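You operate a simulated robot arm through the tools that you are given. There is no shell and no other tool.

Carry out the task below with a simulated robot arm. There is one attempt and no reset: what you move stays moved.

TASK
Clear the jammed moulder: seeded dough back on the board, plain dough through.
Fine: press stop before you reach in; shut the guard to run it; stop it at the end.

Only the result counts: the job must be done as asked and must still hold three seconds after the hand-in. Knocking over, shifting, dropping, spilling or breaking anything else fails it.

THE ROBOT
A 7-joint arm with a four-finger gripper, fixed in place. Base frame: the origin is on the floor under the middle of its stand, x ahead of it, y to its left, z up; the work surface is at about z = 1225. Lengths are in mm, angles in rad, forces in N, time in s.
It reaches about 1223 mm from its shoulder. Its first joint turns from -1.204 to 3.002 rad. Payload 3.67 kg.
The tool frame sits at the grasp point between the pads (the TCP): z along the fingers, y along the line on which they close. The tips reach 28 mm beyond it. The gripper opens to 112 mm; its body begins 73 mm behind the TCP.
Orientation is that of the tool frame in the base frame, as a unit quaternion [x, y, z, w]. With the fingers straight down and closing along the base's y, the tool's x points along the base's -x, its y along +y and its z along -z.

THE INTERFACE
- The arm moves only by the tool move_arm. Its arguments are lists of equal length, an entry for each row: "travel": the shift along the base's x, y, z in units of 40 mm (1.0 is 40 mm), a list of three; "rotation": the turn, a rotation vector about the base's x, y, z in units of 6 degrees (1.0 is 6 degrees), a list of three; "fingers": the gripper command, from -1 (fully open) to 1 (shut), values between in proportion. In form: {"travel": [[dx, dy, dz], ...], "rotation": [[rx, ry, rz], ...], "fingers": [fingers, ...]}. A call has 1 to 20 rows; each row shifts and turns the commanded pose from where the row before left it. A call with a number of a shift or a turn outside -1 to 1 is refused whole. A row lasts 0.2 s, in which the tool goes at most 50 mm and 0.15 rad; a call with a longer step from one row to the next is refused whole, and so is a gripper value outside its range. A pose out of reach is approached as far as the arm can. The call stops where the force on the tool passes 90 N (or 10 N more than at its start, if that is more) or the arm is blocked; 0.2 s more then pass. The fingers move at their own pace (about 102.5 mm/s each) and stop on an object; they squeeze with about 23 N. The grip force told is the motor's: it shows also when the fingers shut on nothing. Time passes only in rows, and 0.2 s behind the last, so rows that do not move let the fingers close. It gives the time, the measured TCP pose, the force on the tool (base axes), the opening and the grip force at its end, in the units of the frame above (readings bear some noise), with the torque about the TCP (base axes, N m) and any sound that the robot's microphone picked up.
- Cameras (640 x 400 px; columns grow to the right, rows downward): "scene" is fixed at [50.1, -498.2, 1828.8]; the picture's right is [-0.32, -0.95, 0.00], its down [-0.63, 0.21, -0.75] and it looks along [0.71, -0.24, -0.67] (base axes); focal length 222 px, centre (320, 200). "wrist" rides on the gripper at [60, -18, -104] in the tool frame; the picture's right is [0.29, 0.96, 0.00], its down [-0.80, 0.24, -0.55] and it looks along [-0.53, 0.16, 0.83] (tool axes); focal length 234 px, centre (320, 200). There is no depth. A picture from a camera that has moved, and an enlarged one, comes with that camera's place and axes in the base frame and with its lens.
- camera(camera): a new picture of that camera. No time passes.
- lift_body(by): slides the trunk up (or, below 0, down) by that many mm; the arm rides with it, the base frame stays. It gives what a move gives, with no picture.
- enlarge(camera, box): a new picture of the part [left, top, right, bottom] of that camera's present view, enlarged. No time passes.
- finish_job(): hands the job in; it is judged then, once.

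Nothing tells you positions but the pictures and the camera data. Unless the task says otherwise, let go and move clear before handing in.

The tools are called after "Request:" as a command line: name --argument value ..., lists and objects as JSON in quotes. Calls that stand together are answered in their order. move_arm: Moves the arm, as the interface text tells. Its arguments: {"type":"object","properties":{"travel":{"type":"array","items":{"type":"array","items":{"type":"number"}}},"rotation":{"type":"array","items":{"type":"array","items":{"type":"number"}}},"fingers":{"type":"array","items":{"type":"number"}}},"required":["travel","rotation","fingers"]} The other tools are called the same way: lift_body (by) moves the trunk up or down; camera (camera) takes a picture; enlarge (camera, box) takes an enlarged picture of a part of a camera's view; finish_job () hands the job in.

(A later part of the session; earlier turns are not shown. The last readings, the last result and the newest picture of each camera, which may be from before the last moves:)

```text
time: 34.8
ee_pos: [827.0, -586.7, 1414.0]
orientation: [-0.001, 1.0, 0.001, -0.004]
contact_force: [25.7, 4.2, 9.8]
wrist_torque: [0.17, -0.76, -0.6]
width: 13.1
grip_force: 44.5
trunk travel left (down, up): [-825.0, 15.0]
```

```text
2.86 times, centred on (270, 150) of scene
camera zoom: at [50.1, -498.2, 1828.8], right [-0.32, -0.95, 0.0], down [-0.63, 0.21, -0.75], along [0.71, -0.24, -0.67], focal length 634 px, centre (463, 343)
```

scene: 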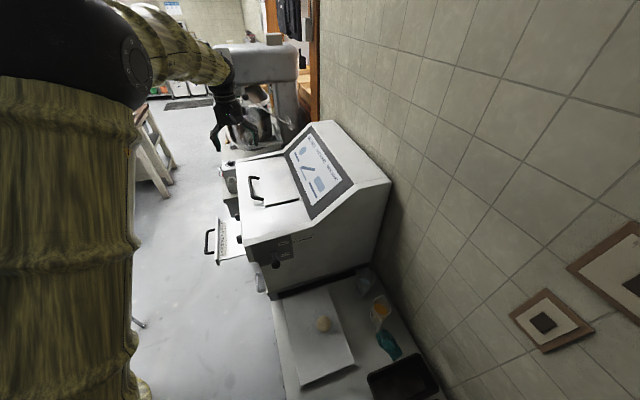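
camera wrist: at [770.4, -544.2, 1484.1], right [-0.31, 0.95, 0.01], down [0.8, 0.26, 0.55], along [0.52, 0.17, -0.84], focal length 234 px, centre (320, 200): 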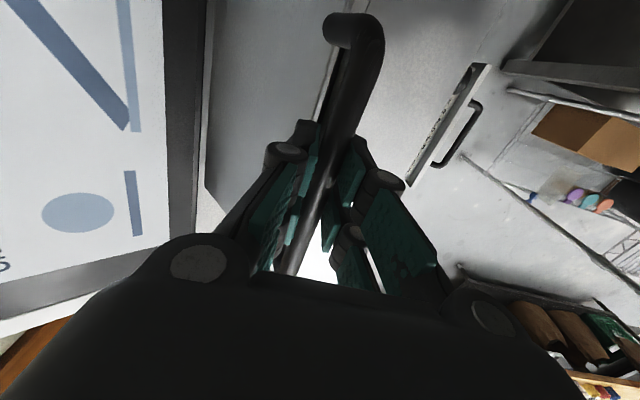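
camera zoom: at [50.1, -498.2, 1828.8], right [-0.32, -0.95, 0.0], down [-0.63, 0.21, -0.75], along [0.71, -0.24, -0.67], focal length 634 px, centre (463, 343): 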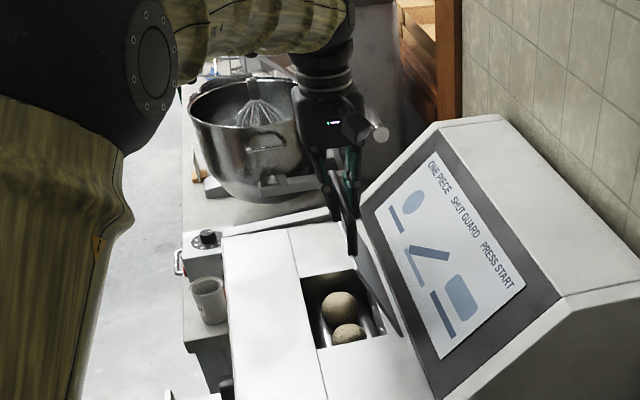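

Request:
move_arm --travel '[[0.08, -0.448, 0.085], [0, -0.455, 0.038], [0, -0.457, -0.01]]' --rotation '[[0, 0, 0], [0, 0, 0], [0, 0, 0]]' --fingers '[1, 1, 1]'

Request:
enlarge --camera "scene" --box '[190, 80, 350, 220]'

```text
time: 35.6
ee_pos: [827.5, -642.8, 1418.4]
orientation: [-0.001, 1.0, 0.001, -0.005]
contact_force: [13.8, -0.1, 17.3]
wrist_torque: [0.07, 0.51, -0.96]
width: 13.2
grip_force: 45.1
trunk travel left (down, up): [-825.0, 15.0]
```

```text
2.86 times, centred on (270, 150) of scene
camera zoom: at [50.1, -498.2, 1828.8], right [-0.32, -0.95, 0.0], down [-0.63, 0.21, -0.75], along [0.71, -0.24, -0.67], focal length 634 px, centre (463, 343)
```

zoom: 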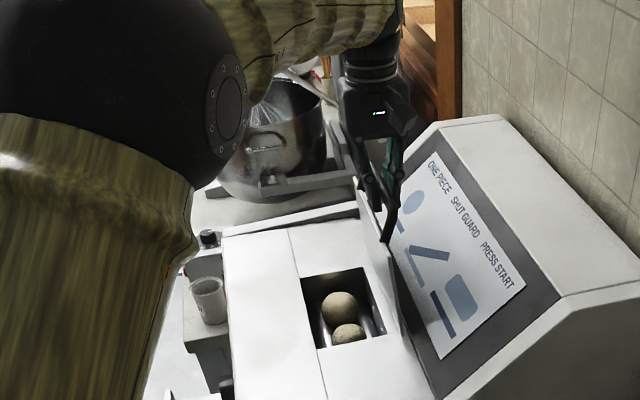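

Request:
move_arm --travel '[[0.03, -0.45, 0.03], [0.0, -0.44, -0.05], [0, -0.2, -0.05]]' --rotation '[[0, 0, 0], [0, 0, 0], [0, 0, 0]]' --fingers '[1, 1, 1]'

Request:
enlarge --camera "scene" --box '[190, 80, 350, 220]'

```text
time: 36.4
ee_pos: [827.4, -686.1, 1409.8]
orientation: [0.0, 1.0, 0.002, -0.008]
contact_force: [-11.2, 9.5, -18.8]
wrist_torque: [0.02, -0.12, -1.19]
width: 13.2
grip_force: 45.4
trunk travel left (down, up): [-825.0, 15.0]
```

```text
2.86 times, centred on (270, 150) of scene
camera zoom: at [50.1, -498.2, 1828.8], right [-0.32, -0.95, 0.0], down [-0.63, 0.21, -0.75], along [0.71, -0.24, -0.67], focal length 634 px, centre (463, 343)
```

zoom: 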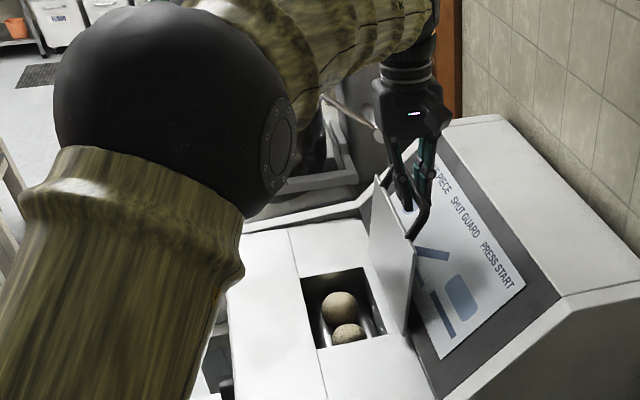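

Request:
move_arm --travel '[[0, -0.2, -0.06], [0, -0.2, -0.1]]' --rotation '[[0, 0, 0], [0, 0, 0]]' --fingers '[1, 1]'

```text
time: 37.0
ee_pos: [829.1, -687.0, 1412.5]
orientation: [-0.003, 1.0, 0.0, -0.006]
contact_force: [-28.1, 77.6, -28.2]
wrist_torque: [0.41, -0.26, -1.2]
width: 13.4
grip_force: 44.5
trunk travel left (down, up): [-825.0, 15.0]
```

The lid has hit its open stop at about 108°. I'll relieve the pressure, release the bar and rise clear.

Request:
move_arm --travel '[[0, 0.36, 0.1], [0, 0, 0], [0, 0, 0], [0, 0, 0]]' --rotation '[[0, 0, 0], [0, 0, 0], [0, 0, 0], [0, 0, 0]]' --fingers '[1, 1, 0.1, 0.1]'

Request:
enlarge --camera "scene" --box '[190, 80, 350, 220]'

Request:
camera --camera "wrist"

```text
time: 38.0
ee_pos: [831.0, -687.2, 1412.1]
orientation: [-0.003, 1.0, -0.001, -0.005]
contact_force: [0.9, -0.3, 0.0]
wrist_torque: [0.01, 0.05, -0.01]
width: 50.7
grip_force: 0.1
trunk travel left (down, up): [-825.0, 15.0]
```

```text
2.86 times, centred on (270, 150) of scene
camera zoom: at [50.1, -498.2, 1828.8], right [-0.32, -0.95, 0.0], down [-0.63, 0.21, -0.75], along [0.71, -0.24, -0.67], focal length 634 px, centre (463, 343)
```

zoom: 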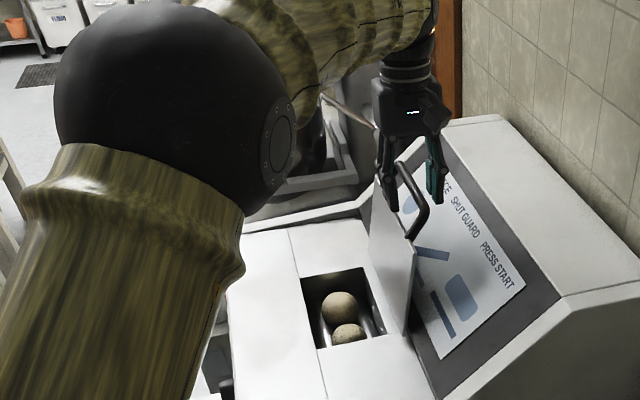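

```text
taken
camera wrist: at [772.6, -704.5, 1515.0], right [-0.29, 0.96, 0.0], down [0.8, 0.24, 0.55], along [0.52, 0.16, -0.84], focal length 234 px, centre (320, 200)
```

wrist: 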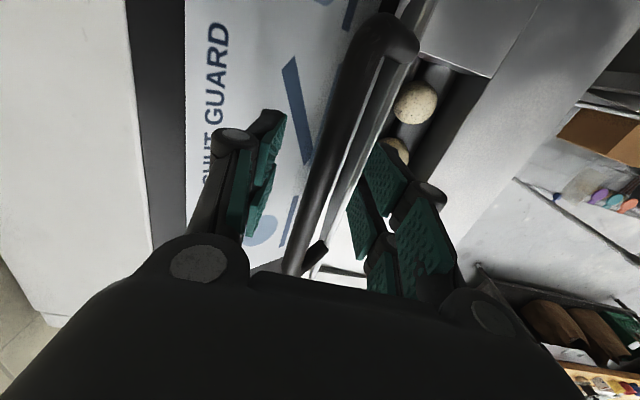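

The lid stays open by itself. I'll rise clear and look down into the opening to tell the two pieces apart.

Request:
move_arm --travel '[[0, 0, 0.6], [0, 0, 1], [0, 0, 1], [0, 0.6, 0.4], [-0.3, 0.8, 0], [-0.4, 0.8, 0], [-0.4, 0.8, 0]]' --rotation '[[0, 0, 0], [0, 0, 0], [0, 0, 0], [0, 0, 0], [0, 0, 0], [0, 0, 0], [0, 0, 0]]' --fingers '[0.1, 0.1, 0.1, -0.3, -1, -1, -1]'

Request:
camera --camera "wrist"

Request:
enlarge --camera "wrist" --box '[200, 0, 440, 200]'

Request:
enlarge --camera "scene" --box '[245, 160, 325, 220]'

```text
time: 39.6
ee_pos: [783.5, -566.1, 1532.0]
orientation: [-0.001, 1.0, 0.0, -0.005]
contact_force: [0.4, 0.0, 0.5]
wrist_torque: [-0.03, -0.01, -0.03]
width: 112.1
grip_force: 0.0
trunk travel left (down, up): [-825.0, 15.0]
```

```text
taken
camera wrist: at [724.9, -583.6, 1636.5], right [-0.29, 0.96, 0.0], down [0.8, 0.24, 0.55], along [0.52, 0.16, -0.84], focal length 234 px, centre (320, 200)
```

wrist: 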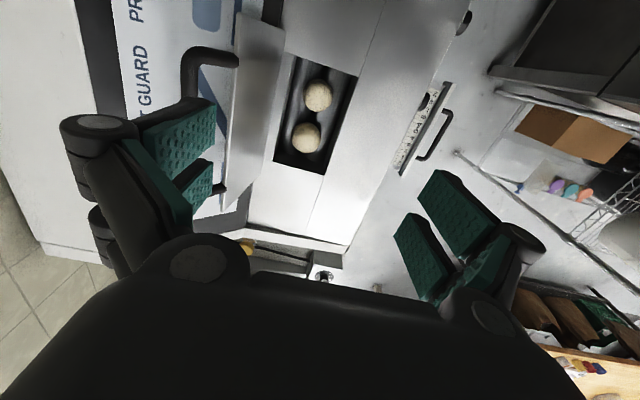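

```text
2.00 times, centred on (320, 100) of wrist
camera zoom: at [724.9, -583.6, 1636.5], right [-0.29, 0.96, 0.0], down [0.8, 0.24, 0.55], along [0.52, 0.16, -0.84], focal length 468 px, centre (320, 400)
```

zoom: 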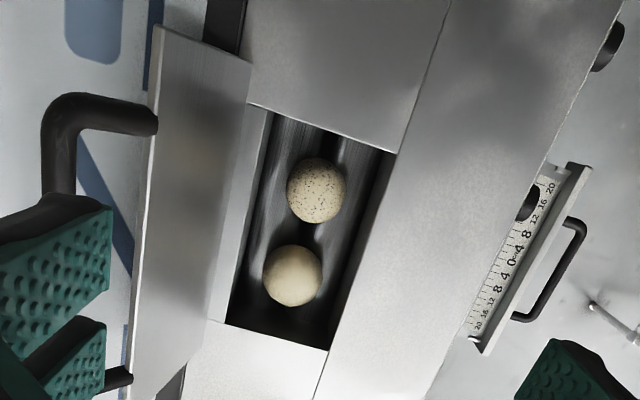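

```text
6.67 times, centred on (285, 190) of scene
camera zoom: at [50.1, -498.2, 1828.8], right [-0.32, -0.95, 0.0], down [-0.63, 0.21, -0.75], along [0.71, -0.24, -0.67], focal length 1480 px, centre (553, 267)
```

zoom: 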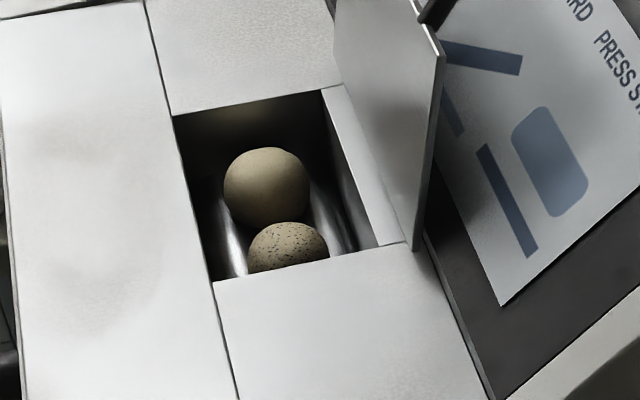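

The nearer piece (−x side, about (793,-564,1183)) is seeded and the far one (about (873,-566,1186)) is plain. I'll go lower for a closer look at the opening and rollers before reaching in.

Request:
move_arm --travel '[[-0.2, 0.35, -0.8], [-0.2, 0.3, -0.9], [-0.2, 0, -0.9], [0, 0, -0.8]]' --rotation '[[0, 0, 0], [0, 0, 0], [0, 0, 0], [0, 0, 0]]' --fingers '[-1, -1, -1, -1]'

Request:
camera --camera "wrist"

Request:
enlarge --camera "wrist" --box '[210, 20, 400, 180]'

```text
time: 40.6
ee_pos: [761.9, -542.2, 1394.0]
orientation: [-0.001, 1.0, 0.001, -0.007]
contact_force: [0.8, 0.0, 0.2]
wrist_torque: [0.02, 0.02, -0.02]
width: 111.9
grip_force: 0.0
trunk travel left (down, up): [-825.0, 15.0]
```

```text
taken
camera wrist: at [703.1, -560.4, 1497.1], right [-0.29, 0.96, 0.0], down [0.8, 0.24, 0.55], along [0.52, 0.16, -0.84], focal length 234 px, centre (320, 200)
```

wrist: 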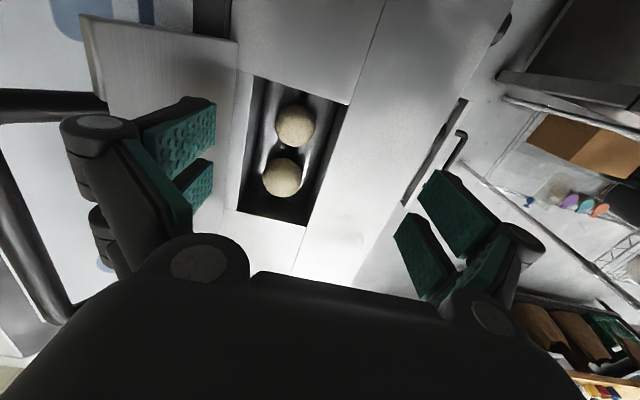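

```text
2.50 times, centred on (305, 100) of wrist
camera zoom: at [703.1, -560.4, 1497.1], right [-0.29, 0.96, 0.0], down [0.8, 0.24, 0.55], along [0.52, 0.16, -0.84], focal length 585 px, centre (358, 450)
```

zoom: 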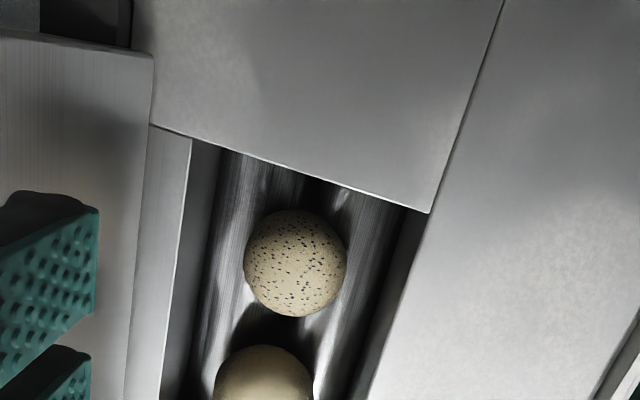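

The pieces lie in the valley between two lengthwise rollers. I'll set the opening to about 62 mm, line up over the seeded piece closing along y (away from the plain one), and check before descending.

Request:
move_arm --travel '[[0.3, -0.2, -0.4], [0.3, -0.2, -0.6], [0.18, -0.17, -0.6], [0, 0, -0.5], [0, 0, 0]]' --rotation '[[0, 0, 0], [0, -0.13, 0], [-0.4, 0, 0], [-0.27, 0, 0], [0, 0, 0]]' --fingers '[-0.1, -0.1, -0.1, -0.1, -0.1]'

Request:
camera --camera "wrist"

Request:
enlarge --camera "scene" --box '[210, 110, 340, 220]'

```text
time: 41.8
ee_pos: [791.5, -564.8, 1312.2]
orientation: [-0.001, 0.999, -0.034, 0.001]
contact_force: [0.8, -0.6, -0.7]
wrist_torque: [-0.01, -0.01, -0.01]
width: 61.6
grip_force: 0.2
trunk travel left (down, up): [-825.0, 15.0]
```

```text
taken
camera wrist: at [731.7, -576.0, 1415.2], right [-0.29, 0.95, -0.07], down [0.79, 0.28, 0.54], along [0.53, 0.1, -0.84], focal length 234 px, centre (320, 200)
```

wrist: 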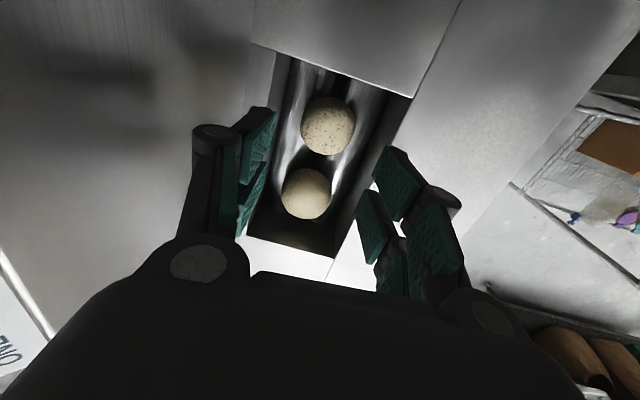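

```text
3.64 times, centred on (275, 165) of scene
camera zoom: at [50.1, -498.2, 1828.8], right [-0.32, -0.95, 0.0], down [-0.63, 0.21, -0.75], along [0.71, -0.24, -0.67], focal length 807 px, centre (484, 327)
```

zoom: 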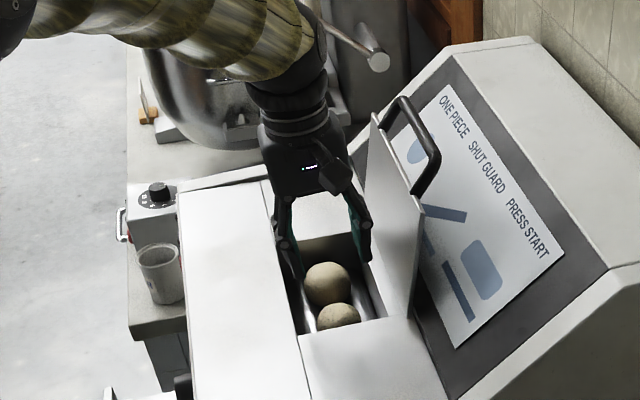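

Request:
move_arm --travel '[[0.04, 0.02, -0.9], [0, 0, -0.7], [0, 0, -0.5], [0, 0, -0.3]]' --rotation '[[0, 0, 0], [0, 0, 0], [0, 0, 0], [0, 0, 0]]' --fingers '[-0.1, -0.1, -0.1, -0.1]'

Request:
camera --camera "wrist"

Request:
enlarge --camera "scene" --box '[240, 140, 330, 220]'

```text
time: 42.8
ee_pos: [794.7, -564.1, 1216.0]
orientation: [-0.001, 0.999, -0.033, 0.002]
contact_force: [0.4, 0.0, -0.2]
wrist_torque: [0.04, 0.01, -0.01]
width: 61.4
grip_force: 0.1
trunk travel left (down, up): [-825.0, 15.0]
```

```text
taken
camera wrist: at [733.5, -575.5, 1318.4], right [-0.29, 0.95, -0.07], down [0.8, 0.28, 0.54], along [0.53, 0.1, -0.84], focal length 234 px, centre (320, 200)
```

wrist: 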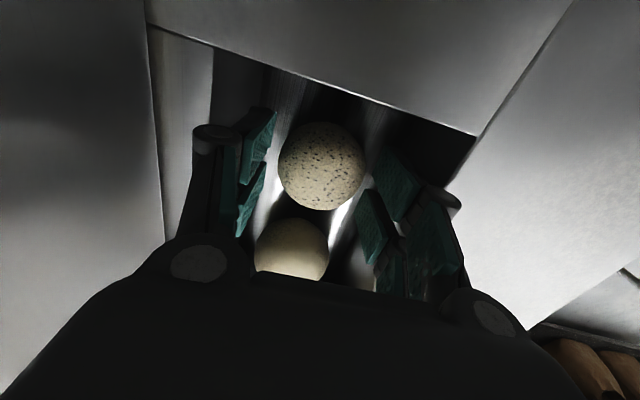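

```text
5.00 times, centred on (285, 180) of scene
camera zoom: at [50.1, -498.2, 1828.8], right [-0.32, -0.95, 0.0], down [-0.63, 0.21, -0.75], along [0.71, -0.24, -0.67], focal length 1110 px, centre (495, 300)
```

zoom: 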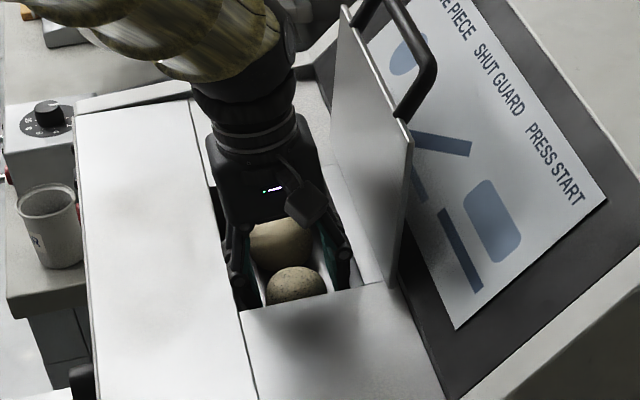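

Request:
move_arm --travel '[[-0.04, 0, -0.2], [0, 0, -0.13]]' --rotation '[[0, 0, 0], [0, 0, 0]]' --fingers '[-0.1, -0.1]'

Request:
move_arm --travel '[[0, 0, 0], [0, 0, 0], [0, 0, 0]]' --rotation '[[0, 0, 0], [0, 0, 0], [0, 0, 0]]' --fingers '[0.3, 1, 1]'

Request:
camera --camera "wrist"

```text
time: 43.4
ee_pos: [791.0, -564.0, 1201.4]
orientation: [-0.002, 0.999, -0.034, 0.0]
contact_force: [2.4, -4.1, -1.4]
wrist_torque: [-0.01, 0.05, -0.08]
width: 60.1
grip_force: 0.0
trunk travel left (down, up): [-825.0, 15.0]
```

```text
time: 44.2
ee_pos: [791.0, -563.1, 1201.5]
orientation: [-0.001, 0.999, -0.033, 0.002]
contact_force: [-0.4, -0.4, -0.5]
wrist_torque: [-0.01, 0.02, -0.01]
width: 51.8
grip_force: 13.9
trunk travel left (down, up): [-825.0, 15.0]
```

```text
taken
camera wrist: at [731.5, -574.1, 1306.0], right [-0.29, 0.95, -0.07], down [0.8, 0.28, 0.54], along [0.53, 0.1, -0.84], focal length 234 px, centre (320, 200)
```

wrist: 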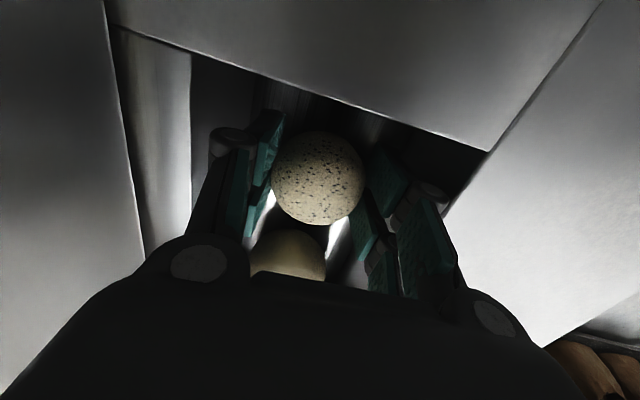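

Request:
move_arm --travel '[[0, 0, 0], [0, 0, 0.15], [0, 0, 0.3]]' --rotation '[[0, 0, 0], [0, 0, 0], [0, 0, 0]]' --fingers '[1, 1, 1]'

Request:
camera --camera "wrist"

Request:
enlarge --camera "scene" --box '[240, 140, 330, 220]'

```text
time: 45.0
ee_pos: [791.9, -562.7, 1220.5]
orientation: [-0.001, 0.999, -0.035, 0.001]
contact_force: [-0.4, 0.6, 0.7]
wrist_torque: [0.0, 0.0, -0.01]
width: 52.2
grip_force: 0.1
trunk travel left (down, up): [-825.0, 15.0]
```

```text
taken
camera wrist: at [731.2, -573.8, 1324.4], right [-0.29, 0.95, -0.07], down [0.8, 0.28, 0.54], along [0.53, 0.1, -0.84], focal length 234 px, centre (320, 200)
```

wrist: 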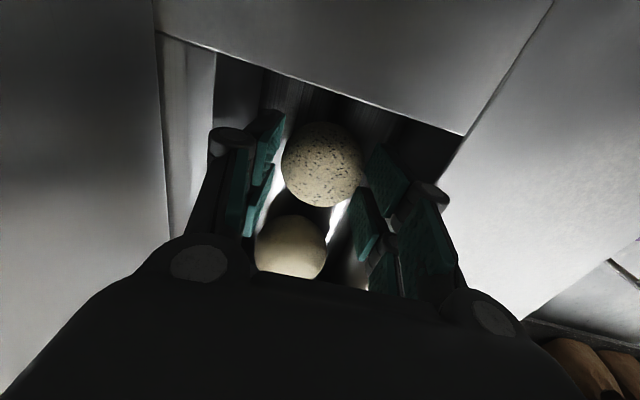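

```text
5.00 times, centred on (285, 180) of scene
camera zoom: at [50.1, -498.2, 1828.8], right [-0.32, -0.95, 0.0], down [-0.63, 0.21, -0.75], along [0.71, -0.24, -0.67], focal length 1110 px, centre (495, 300)
```

zoom: 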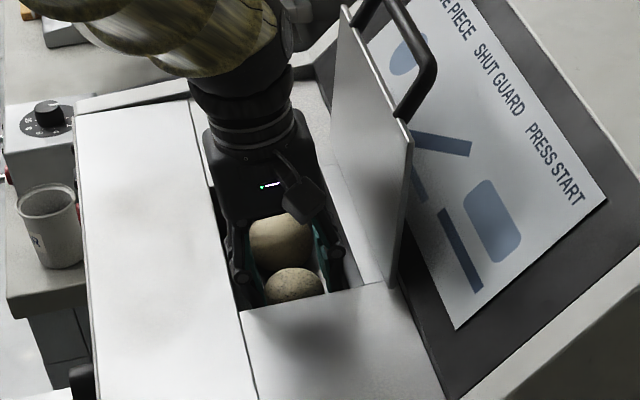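

The seeded piece stayed in the valley while the fingers stopped at 52 mm with no force. I'll wait a moment to see whether the fingers are still closing before regripping lower.

Request:
move_arm --travel '[[0, 0, 0], [0, 0, 0]]' --rotation '[[0, 0, 0], [0, 0, 0]]' --fingers '[1, 1]'

Request:
enlarge --camera "wrist" --box '[180, 80, 480, 300]'

```text
time: 45.6
ee_pos: [791.8, -561.8, 1221.5]
orientation: [-0.001, 0.999, -0.035, 0.001]
contact_force: [1.9, 0.2, 5.8]
wrist_torque: [-0.17, -0.08, 0.02]
width: 44.7
grip_force: 14.2
trunk travel left (down, up): [-825.0, 15.0]
```

```text
1.82 times, centred on (330, 190) of wrist
camera zoom: at [731.5, -573.8, 1324.9], right [-0.29, 0.95, -0.07], down [0.79, 0.28, 0.54], along [0.53, 0.1, -0.84], focal length 426 px, centre (302, 218)
```

zoom: 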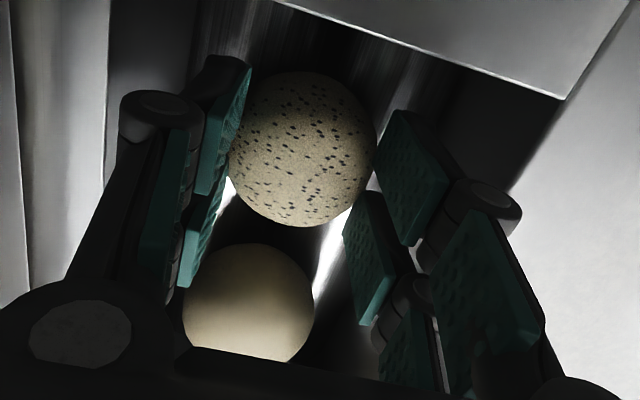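

The gripper was only pinching the upper half of the ball. I'll open slightly, level the hand, centre it in the opening (y ≈ -566) and go deeper so the pads meet the ball at its middle.

Request:
move_arm --travel '[[0, 0, 0.1], [0, 0, 0], [0, -0.09, 0], [0, 0, 0]]' --rotation '[[0, 0, 0], [0, 0, 0], [0.66, 0, 0], [0, 0, 0]]' --fingers '[-0.02, -0.02, -0.02, -0.02]'

Request:
camera --camera "wrist"

```text
time: 46.6
ee_pos: [792.7, -566.4, 1223.4]
orientation: [0.0, 1.0, 0.0, 0.001]
contact_force: [0.8, -0.3, 0.8]
wrist_torque: [-0.02, -0.01, 0.01]
width: 57.1
grip_force: 0.1
trunk travel left (down, up): [-825.0, 15.0]
```

```text
taken
camera wrist: at [732.2, -584.6, 1326.9], right [-0.29, 0.96, 0.0], down [0.8, 0.24, 0.56], along [0.53, 0.16, -0.83], focal length 234 px, centre (320, 200)
```

wrist: 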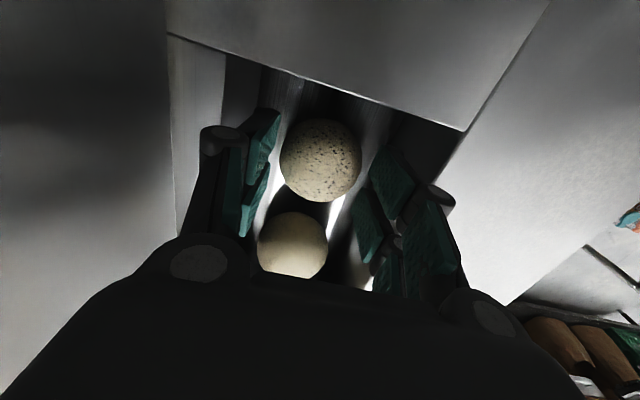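

Request:
move_arm --travel '[[0.03, 0.01, -0.25], [0, 0, -0.25], [0, 0, -0.2], [0, 0, -0.2]]' --rotation '[[0, 0, 0], [0, 0, 0], [0, 0, 0], [0, 0, 0]]' --fingers '[-0.02, -0.02, -0.02, -0.02]'

Request:
camera --camera "wrist"

```text
time: 47.6
ee_pos: [793.4, -563.6, 1194.1]
orientation: [-0.001, 1.0, -0.002, 0.005]
contact_force: [-2.1, 0.5, 40.9]
wrist_torque: [-0.05, 0.45, -0.06]
width: 60.9
grip_force: 10.3
trunk travel left (down, up): [-825.0, 15.0]
```

```text
taken
camera wrist: at [731.7, -581.9, 1297.1], right [-0.29, 0.96, -0.01], down [0.79, 0.24, 0.56], along [0.54, 0.16, -0.83], focal length 234 px, centre (320, 200)
```

wrist: 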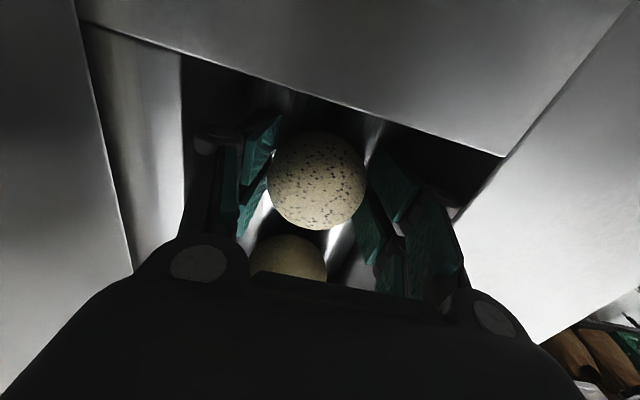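

The fingertips reached the rollers (about z 1166), which is as deep as they can go. I'll back off 3 mm, close, and let the grip build fully before lifting.

Request:
move_arm --travel '[[0, 0, 0.12], [0, -0.03, 0], [0, 0, 0], [0, 0, 0], [0, 0, 0], [0, 0, 0]]' --rotation '[[0, 0, 0], [0, 0, 0], [0, 0, 0], [0, 0, 0], [0, 0, 0], [0, 0, 0]]' --fingers '[-0.02, 0.1, 1, 1, 1, 1]'

Request:
enlarge --camera "wrist" --box '[180, 80, 480, 300]'

```text
time: 49.0
ee_pos: [791.4, -563.3, 1196.2]
orientation: [-0.001, 1.0, -0.001, 0.003]
contact_force: [7.7, 15.0, 32.5]
wrist_torque: [1.19, 0.38, -0.35]
width: 50.9
grip_force: 13.8
trunk travel left (down, up): [-825.0, 15.0]
```

```text
1.82 times, centred on (330, 190) of wrist
camera zoom: at [731.8, -581.5, 1299.0], right [-0.29, 0.96, 0.0], down [0.79, 0.24, 0.56], along [0.53, 0.16, -0.83], focal length 426 px, centre (302, 218)
```

zoom: 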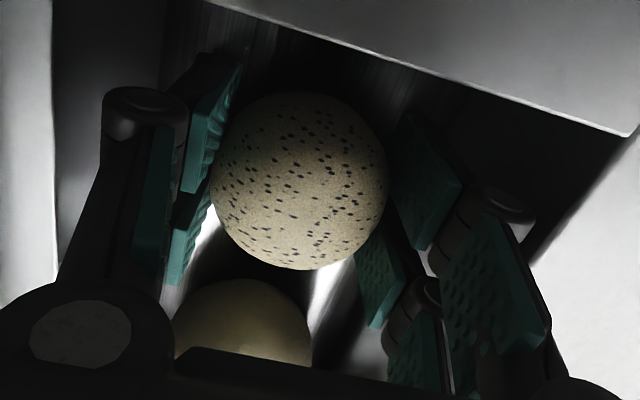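

Request:
move_arm --travel '[[0, -0.05, 0.1], [0, 0, 0], [0, 0, 0]]' --rotation '[[0, 0, 0], [0, 0, 0], [0, 0, 0]]' --fingers '[1, 1, 1]'

Request:
enlarge --camera "wrist" --box '[180, 80, 480, 300]'

```text
time: 49.8
ee_pos: [790.2, -570.4, 1196.6]
orientation: [-0.001, 1.0, 0.0, 0.001]
contact_force: [-3.6, -0.6, 7.1]
wrist_torque: [0.02, 0.36, 0.01]
width: 50.4
grip_force: 13.9
trunk travel left (down, up): [-825.0, 15.0]
```

```text
1.82 times, centred on (330, 190) of wrist
camera zoom: at [730.8, -588.8, 1299.2], right [-0.29, 0.96, 0.0], down [0.8, 0.24, 0.56], along [0.53, 0.16, -0.83], focal length 426 px, centre (302, 218)
```

zoom: 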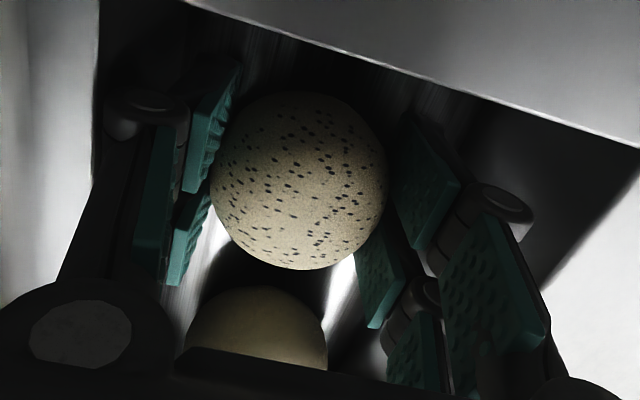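

The seeded ball now moves with the hand, so it is gripped. I'll lift slowly and check.

Request:
move_arm --travel '[[0, 0.05, 0.1], [0, 0.05, 0.12], [0, 0, 0.15], [0, 0, 0.2], [0, 0, 0.2]]' --rotation '[[0, 0, 0], [0, 0, 0], [0, 0, 0], [0, 0, 0], [0, 0, 0]]' --fingers '[1, 1, 1, 1, 1]'

Request:
enlarge --camera "wrist" --box '[180, 80, 480, 300]'

Request:
enlarge --camera "scene" --box '[240, 140, 330, 220]'

```text
time: 51.0
ee_pos: [792.3, -565.4, 1228.2]
orientation: [-0.001, 1.0, 0.0, 0.003]
contact_force: [0.2, -0.2, -0.6]
wrist_torque: [-0.01, -0.01, 0.0]
width: 50.5
grip_force: 13.6
trunk travel left (down, up): [-825.0, 15.0]
```

```text
1.82 times, centred on (330, 190) of wrist
camera zoom: at [732.6, -584.3, 1331.3], right [-0.29, 0.96, 0.0], down [0.8, 0.24, 0.56], along [0.53, 0.16, -0.83], focal length 426 px, centre (302, 218)
```

zoom: 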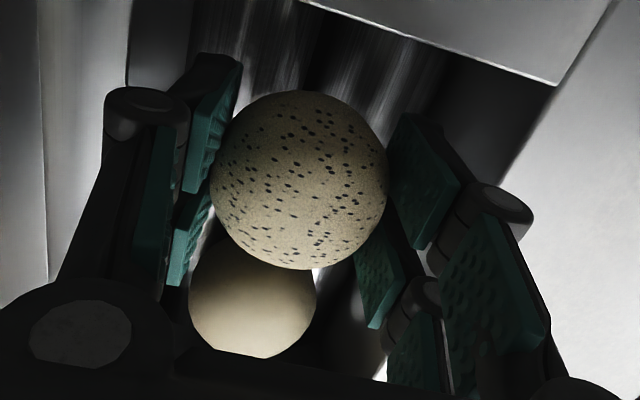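

```text
5.00 times, centred on (285, 180) of scene
camera zoom: at [50.1, -498.2, 1828.8], right [-0.32, -0.95, 0.0], down [-0.63, 0.21, -0.75], along [0.71, -0.24, -0.67], focal length 1110 px, centre (495, 300)
```

zoom: 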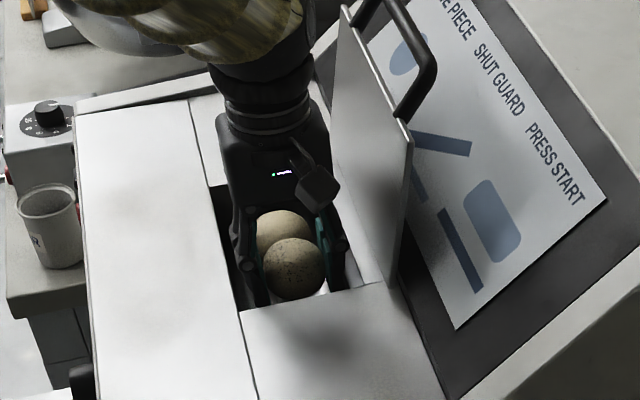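

The seeded piece is held and clear of the rollers. I'll raise it well above the machine, then look toward the board.

Request:
move_arm --travel '[[0, 0, 0.5], [0, 0, 0.6], [0, 0, 0.7], [0, 0.1, 0.7], [0, 0.1, 0.7], [0, 0.1, 0.7], [0, 0.1, 0.7], [-0.3, 0.1, 0.5], [-0.6, 0, 0.3], [-0.7, 0, 0], [-0.7, 0, 0], [-0.7, 0, 0], [-0.7, 0, 0]]' --rotation '[[0, 0, 0], [0, 0, 0], [0, 0, 0], [0, 0, 0], [0, 0, 0], [0, 0, 0], [0, 0, 0], [0, 0, 0], [0, 0, 0], [0, 0, 0], [0, 0, 0], [0, 0, 0], [0, 0, 0]]' --fingers '[1, 1, 1, 1, 1, 1, 1, 1, 1, 1, 1, 1, 1]'

Request:
camera --camera "wrist"

Request:
camera --camera "scene"

```text
time: 53.8
ee_pos: [643.8, -546.1, 1446.0]
orientation: [-0.001, 1.0, 0.0, 0.002]
contact_force: [0.1, -0.3, -0.2]
wrist_torque: [0.04, -0.05, 0.02]
width: 50.3
grip_force: 13.9
trunk travel left (down, up): [-825.0, 15.0]
```

```text
taken
camera wrist: at [582.8, -563.8, 1548.4], right [-0.29, 0.96, 0.0], down [0.79, 0.24, 0.56], along [0.53, 0.16, -0.83], focal length 234 px, centre (320, 200)
```

wrist: 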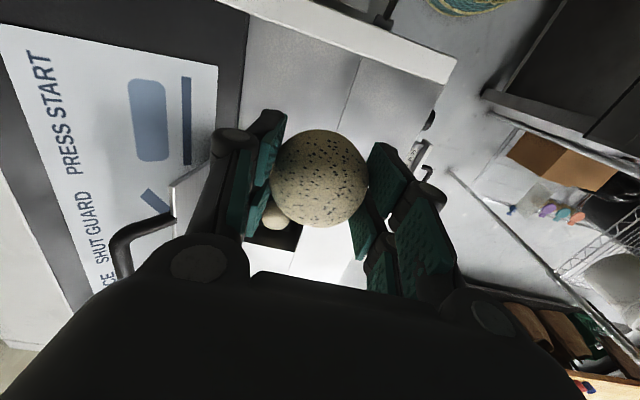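

```text
taken
```

scene: 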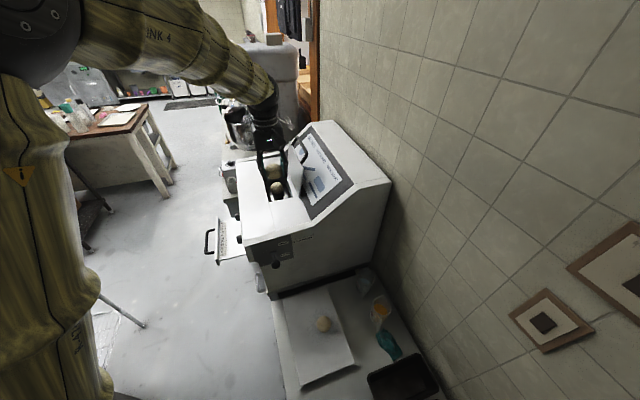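

The seeded piece is secure. Next I'll move it toward the board side (−x), lower, and yaw the hand to view the board.

Request:
move_arm --travel '[[-0.7, 0, 0], [-0.7, 0, 0], [-0.7, 0, 0], [-0.7, 0, 0], [-0.7, 0, 0]]' --rotation '[[0, 0, 0], [0, 0, 0], [0, 0, 0], [0, 0, 0], [0, 0, 0]]' --fingers '[1, 1, 1, 1, 1]'

Request:
camera --camera "scene"

```text
time: 55.0
ee_pos: [505.1, -544.1, 1444.9]
orientation: [0.0, 1.0, -0.001, 0.002]
contact_force: [0.0, 0.8, -0.8]
wrist_torque: [-0.03, 0.02, 0.0]
width: 50.3
grip_force: 14.3
trunk travel left (down, up): [-825.0, 15.0]
```

```text
taken
```

scene: 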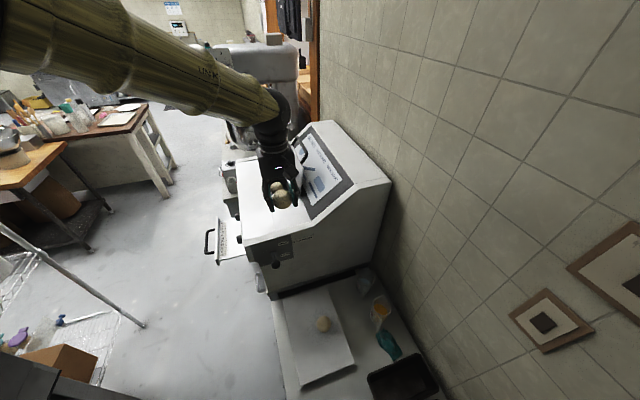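

Request:
move_arm --travel '[[-0.7, 0, 0], [-0.7, 0, 0]]' --rotation '[[0, 0, 0], [0, 0, 0]]' --fingers '[1, 1]'

Request:
lift_body --by -250

Request:
camera --camera "scene"

Request:
camera --camera "wrist"

```text
time: 55.6
ee_pos: [448.9, -545.2, 1443.9]
orientation: [-0.001, 1.0, -0.001, 0.001]
contact_force: [-0.9, -0.8, -0.2]
wrist_torque: [-0.02, 0.01, -0.01]
width: 50.1
grip_force: 13.9
trunk travel left (down, up): [-825.0, 15.0]
```

```text
time: 58.2
ee_pos: [448.7, -546.8, 1193.8]
orientation: [0.0, 1.0, -0.001, 0.003]
contact_force: [-0.2, -0.3, -0.7]
wrist_torque: [0.04, -0.03, 0.04]
width: 50.0
grip_force: 13.8
trunk travel left (down, up): [-575.0, 265.0]
```

```text
taken
```

scene: 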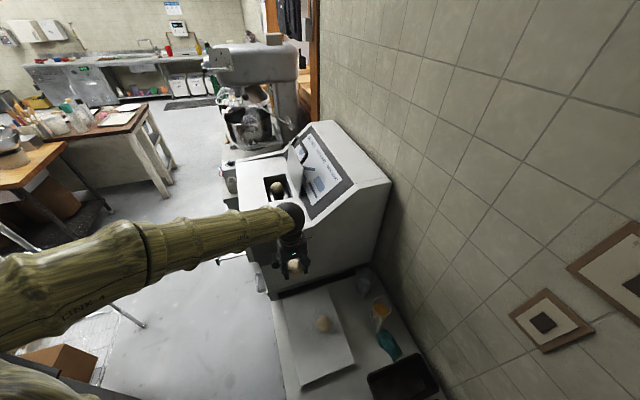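

```text
taken
camera wrist: at [388.7, -564.9, 1296.2], right [-0.29, 0.96, 0.0], down [0.8, 0.24, 0.56], along [0.53, 0.16, -0.83], focal length 234 px, centre (320, 200)
```

wrist: 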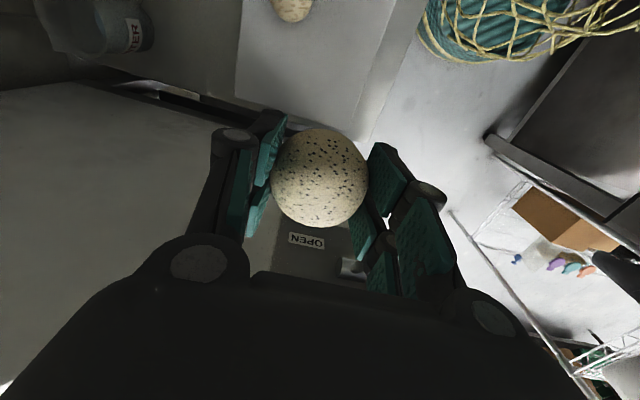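

Request:
move_arm --travel '[[-0.7, 0.2, 0], [-0.7, 0.2, 0], [-0.5, 0.2, 0]]' --rotation '[[0, 0, 0], [0, 0, 0], [0, 0, 0]]' --fingers '[1, 1, 1]'

Request:
camera --camera "wrist"

Request:
enlarge --camera "scene" --box '[250, 250, 450, 400]'

```text
time: 59.0
ee_pos: [372.6, -521.9, 1193.4]
orientation: [-0.001, 1.0, 0.0, 0.002]
contact_force: [1.1, -0.1, -0.7]
wrist_torque: [-0.02, -0.01, 0.0]
width: 50.2
grip_force: 14.3
trunk travel left (down, up): [-575.0, 265.0]
```

```text
taken
camera wrist: at [312.6, -539.3, 1296.4], right [-0.29, 0.96, 0.0], down [0.79, 0.24, 0.56], along [0.53, 0.16, -0.83], focal length 234 px, centre (320, 200)
```

wrist: 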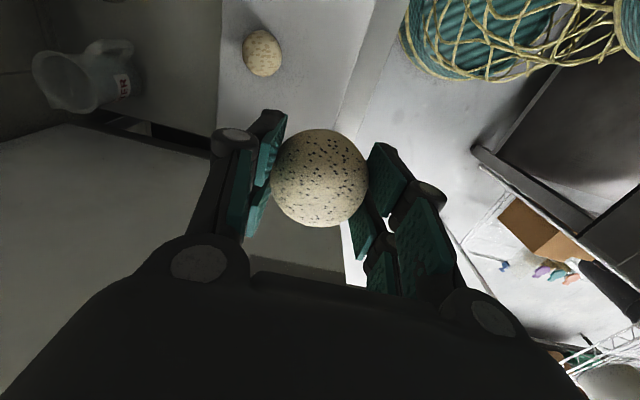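

```text
2.67 times, centred on (350, 325) of scene
camera zoom: at [50.1, -498.2, 1828.8], right [-0.32, -0.95, 0.0], down [-0.63, 0.21, -0.75], along [0.71, -0.24, -0.67], focal length 592 px, centre (240, -133)
```

zoom: 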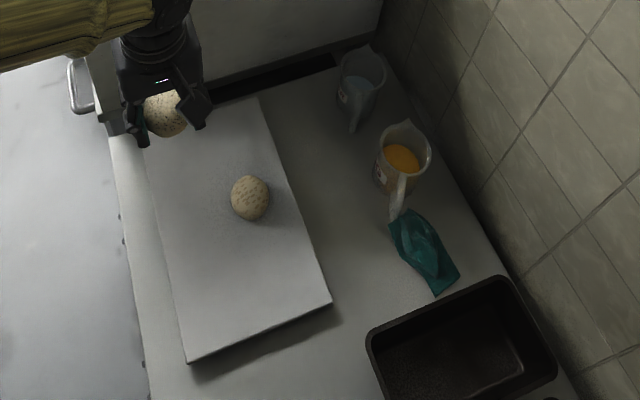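

The board top is at about z = 885, spanning roughly x 203–500, y -683 to -484, with the other piece at (346,-615). I'll bring the held piece over a free spot near (430,-560) and lower with the trunk.

Request:
move_arm --travel '[[0.5, -0.3, 0], [0.5, -0.3, 0], [0.4, -0.35, 0]]' --rotation '[[0, 0, 0], [0, 0, 0], [0, 0, 0]]' --fingers '[1, 1, 1]'

Request:
lift_body --by -180

Request:
camera --camera "wrist"

Request:
enlarge --camera "scene" --box '[230, 210, 430, 400]'

```text
time: 59.8
ee_pos: [429.7, -563.1, 1192.3]
orientation: [-0.001, 1.0, 0.0, 0.002]
contact_force: [-0.1, -0.9, -0.2]
wrist_torque: [0.0, 0.0, -0.02]
width: 50.0
grip_force: 13.9
trunk travel left (down, up): [-575.0, 265.0]
```

```text
time: 61.8
ee_pos: [429.5, -560.0, 1014.3]
orientation: [-0.002, 1.0, 0.0, 0.002]
contact_force: [-0.3, -1.4, -0.7]
wrist_torque: [0.01, 0.04, 0.04]
width: 50.2
grip_force: 14.0
trunk travel left (down, up): [-395.0, 445.0]
```

```text
taken
camera wrist: at [369.1, -578.9, 1116.8], right [-0.29, 0.96, 0.0], down [0.8, 0.24, 0.56], along [0.53, 0.16, -0.83], focal length 234 px, centre (320, 200)
```

wrist: 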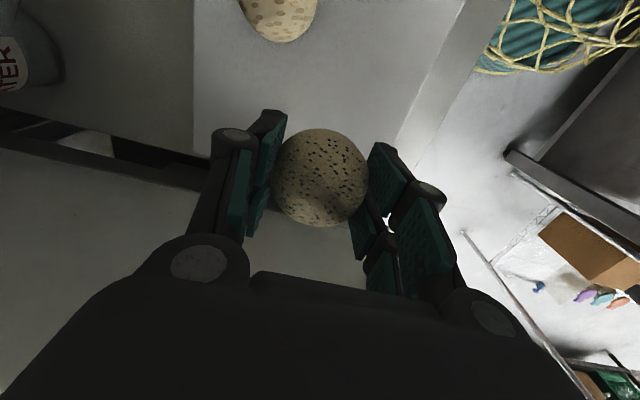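

```text
2.11 times, centred on (330, 305) of scene
camera zoom: at [50.1, -498.2, 1828.8], right [-0.32, -0.95, 0.0], down [-0.63, 0.21, -0.75], along [0.71, -0.24, -0.67], focal length 467 px, centre (299, -21)
```

zoom: 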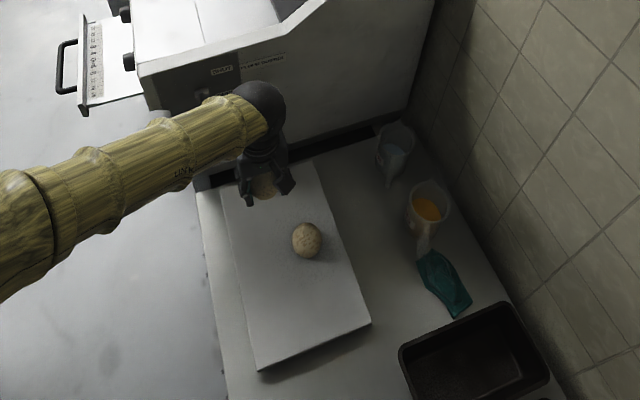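

Request:
move_arm --travel '[[0, 0, -0.6], [0, 0, -0.6], [0, 0, -0.4], [0, 0, -0.2]]' --rotation '[[0, 0, 0], [0, 0, 0], [0, 0, 0], [0, 0, 0]]' --fingers '[1, 1, 1, 1]'

Request:
enlarge --camera "scene" --box '[270, 270, 350, 350]'

Request:
camera --camera "wrist"

```text
time: 62.8
ee_pos: [428.5, -559.8, 942.7]
orientation: [-0.001, 1.0, 0.0, 0.002]
contact_force: [-0.5, 0.8, -0.3]
wrist_torque: [0.01, -0.02, 0.01]
width: 50.1
grip_force: 13.4
trunk travel left (down, up): [-395.0, 445.0]
```

```text
5.00 times, centred on (310, 310) of scene
camera zoom: at [50.1, -498.2, 1828.8], right [-0.32, -0.95, 0.0], down [-0.63, 0.21, -0.75], along [0.71, -0.24, -0.67], focal length 1110 px, centre (370, -350)
```

zoom: 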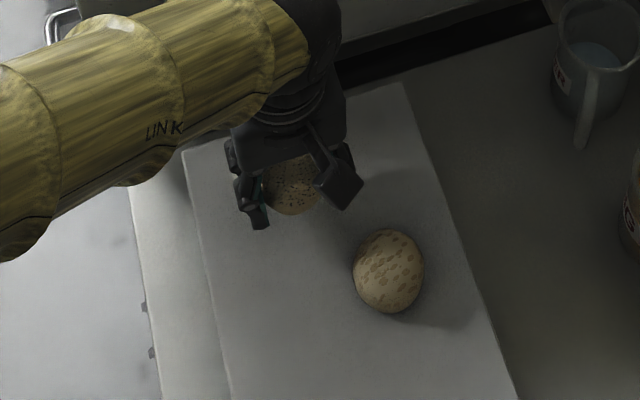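

```text
taken
camera wrist: at [369.3, -578.9, 1044.4], right [-0.29, 0.96, 0.0], down [0.8, 0.24, 0.56], along [0.53, 0.16, -0.83], focal length 234 px, centre (320, 200)
```

wrist: 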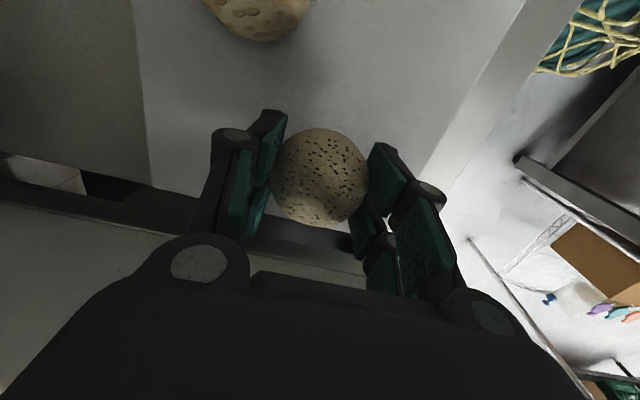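

Request:
move_arm --travel '[[0, 0, -0.15], [0, 0, -0.1], [0, 0, -0.1], [0, 0, -0.08]]' --rotation '[[0, 0, 0], [0, 0, 0], [0, 0, 0], [0, 0, 0]]' --fingers '[1, 1, 1, 1]'

```text
time: 63.8
ee_pos: [429.9, -561.5, 924.4]
orientation: [-0.001, 1.0, 0.0, 0.001]
contact_force: [0.7, 0.2, -0.5]
wrist_torque: [-0.01, 0.02, 0.02]
width: 50.0
grip_force: 13.8
trunk travel left (down, up): [-395.0, 445.0]
```

Request:
move_arm --travel '[[0, 0, -0.08], [0, 0, -0.08]]' --rotation '[[0, 0, 0], [0, 0, 0]]' --fingers '[1, 1]'

Request:
enlarge --camera "wrist" --box '[180, 60, 480, 280]'

```text
time: 64.4
ee_pos: [429.2, -560.0, 917.2]
orientation: [-0.001, 1.0, 0.0, 0.001]
contact_force: [0.4, 0.4, -1.1]
wrist_torque: [0.01, -0.01, -0.01]
width: 50.0
grip_force: 13.6
trunk travel left (down, up): [-395.0, 445.0]
```

```text
1.82 times, centred on (330, 170) of wrist
camera zoom: at [369.0, -578.5, 1021.0], right [-0.29, 0.96, 0.0], down [0.8, 0.24, 0.56], along [0.53, 0.16, -0.83], focal length 426 px, centre (302, 254)
```

zoom: 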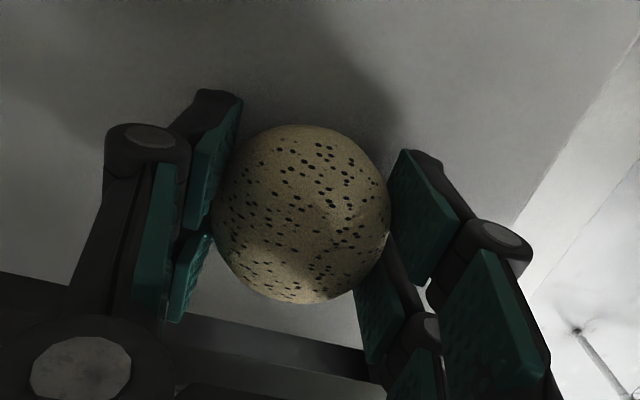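

Request:
move_arm --travel '[[0, 0, -0.07], [0, 0, -0.07]]' --rotation '[[0, 0, 0], [0, 0, 0]]' --fingers '[1, 1]'

```text
time: 65.0
ee_pos: [428.9, -561.1, 912.2]
orientation: [-0.001, 1.0, 0.001, 0.002]
contact_force: [0.5, 0.0, -0.6]
wrist_torque: [0.0, -0.01, -0.01]
width: 50.1
grip_force: 13.9
trunk travel left (down, up): [-395.0, 445.0]
```

Request:
move_arm --travel '[[0, 0, -0.06], [0, 0, -0.06]]' --rotation '[[0, 0, 0], [0, 0, 0]]' --fingers '[1, 1]'

Request:
enlarge --camera "scene" --box '[270, 270, 350, 350]'

```text
time: 65.6
ee_pos: [428.7, -560.2, 911.5]
orientation: [-0.001, 1.0, -0.003, 0.004]
contact_force: [0.6, -3.8, 46.2]
wrist_torque: [0.96, 0.65, 0.04]
width: 50.1
grip_force: 23.5
trunk travel left (down, up): [-395.0, 445.0]
```

```text
5.00 times, centred on (310, 310) of scene
camera zoom: at [50.1, -498.2, 1828.8], right [-0.32, -0.95, 0.0], down [-0.63, 0.21, -0.75], along [0.71, -0.24, -0.67], focal length 1110 px, centre (370, -350)
```

zoom: 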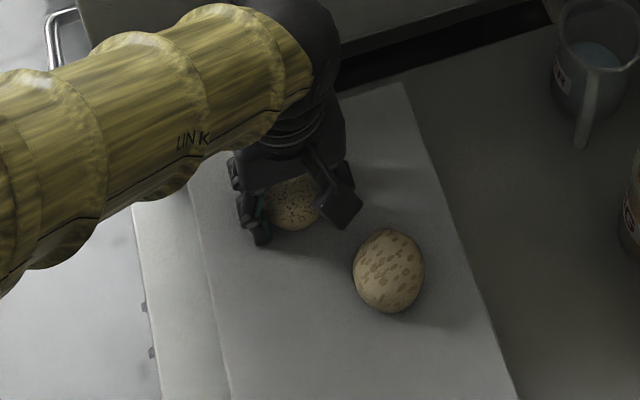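

Contact with the board at about 46 N; I'll relieve it slightly, open the fingers gently and check that the piece rests.

Request:
move_arm --travel '[[0, 0, 0.07], [0, 0, 0.01], [0, 0, 0], [0, 0, 0], [0, 0, 0]]' --rotation '[[0, 0, 0], [0, 0, 0], [0, 0, 0], [0, 0, 0], [0, 0, 0]]' --fingers '[1, 0.08, 0.03, -0.05, -0.2]'

Request:
enlarge --camera "wrist" --box '[180, 60, 480, 280]'

Request:
enlarge --camera "scene" --box '[270, 270, 350, 350]'

```text
time: 66.8
ee_pos: [427.9, -559.1, 910.7]
orientation: [0.0, 1.0, 0.001, 0.001]
contact_force: [0.6, 0.6, 1.1]
wrist_torque: [-0.04, -0.01, -0.01]
width: 67.5
grip_force: 0.1
trunk travel left (down, up): [-395.0, 445.0]
```

```text
1.82 times, centred on (330, 170) of wrist
camera zoom: at [368.3, -578.2, 1013.0], right [-0.29, 0.96, 0.0], down [0.8, 0.24, 0.56], along [0.53, 0.16, -0.83], focal length 426 px, centre (302, 254)
```

zoom: 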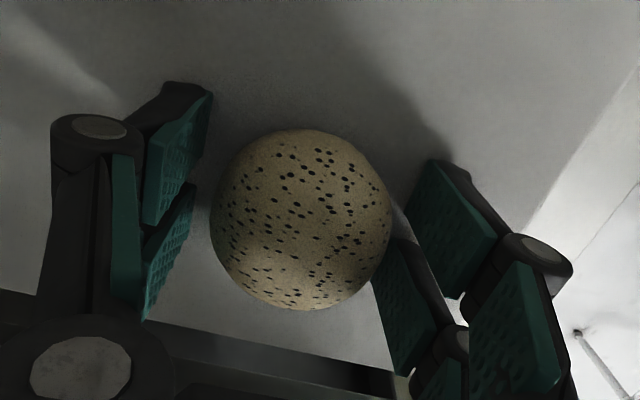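

```text
5.00 times, centred on (310, 310) of scene
camera zoom: at [50.1, -498.2, 1828.8], right [-0.32, -0.95, 0.0], down [-0.63, 0.21, -0.75], along [0.71, -0.24, -0.67], focal length 1110 px, centre (370, -350)
```

zoom: 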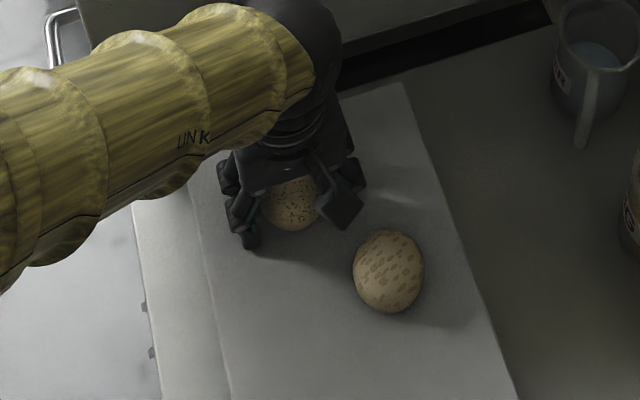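

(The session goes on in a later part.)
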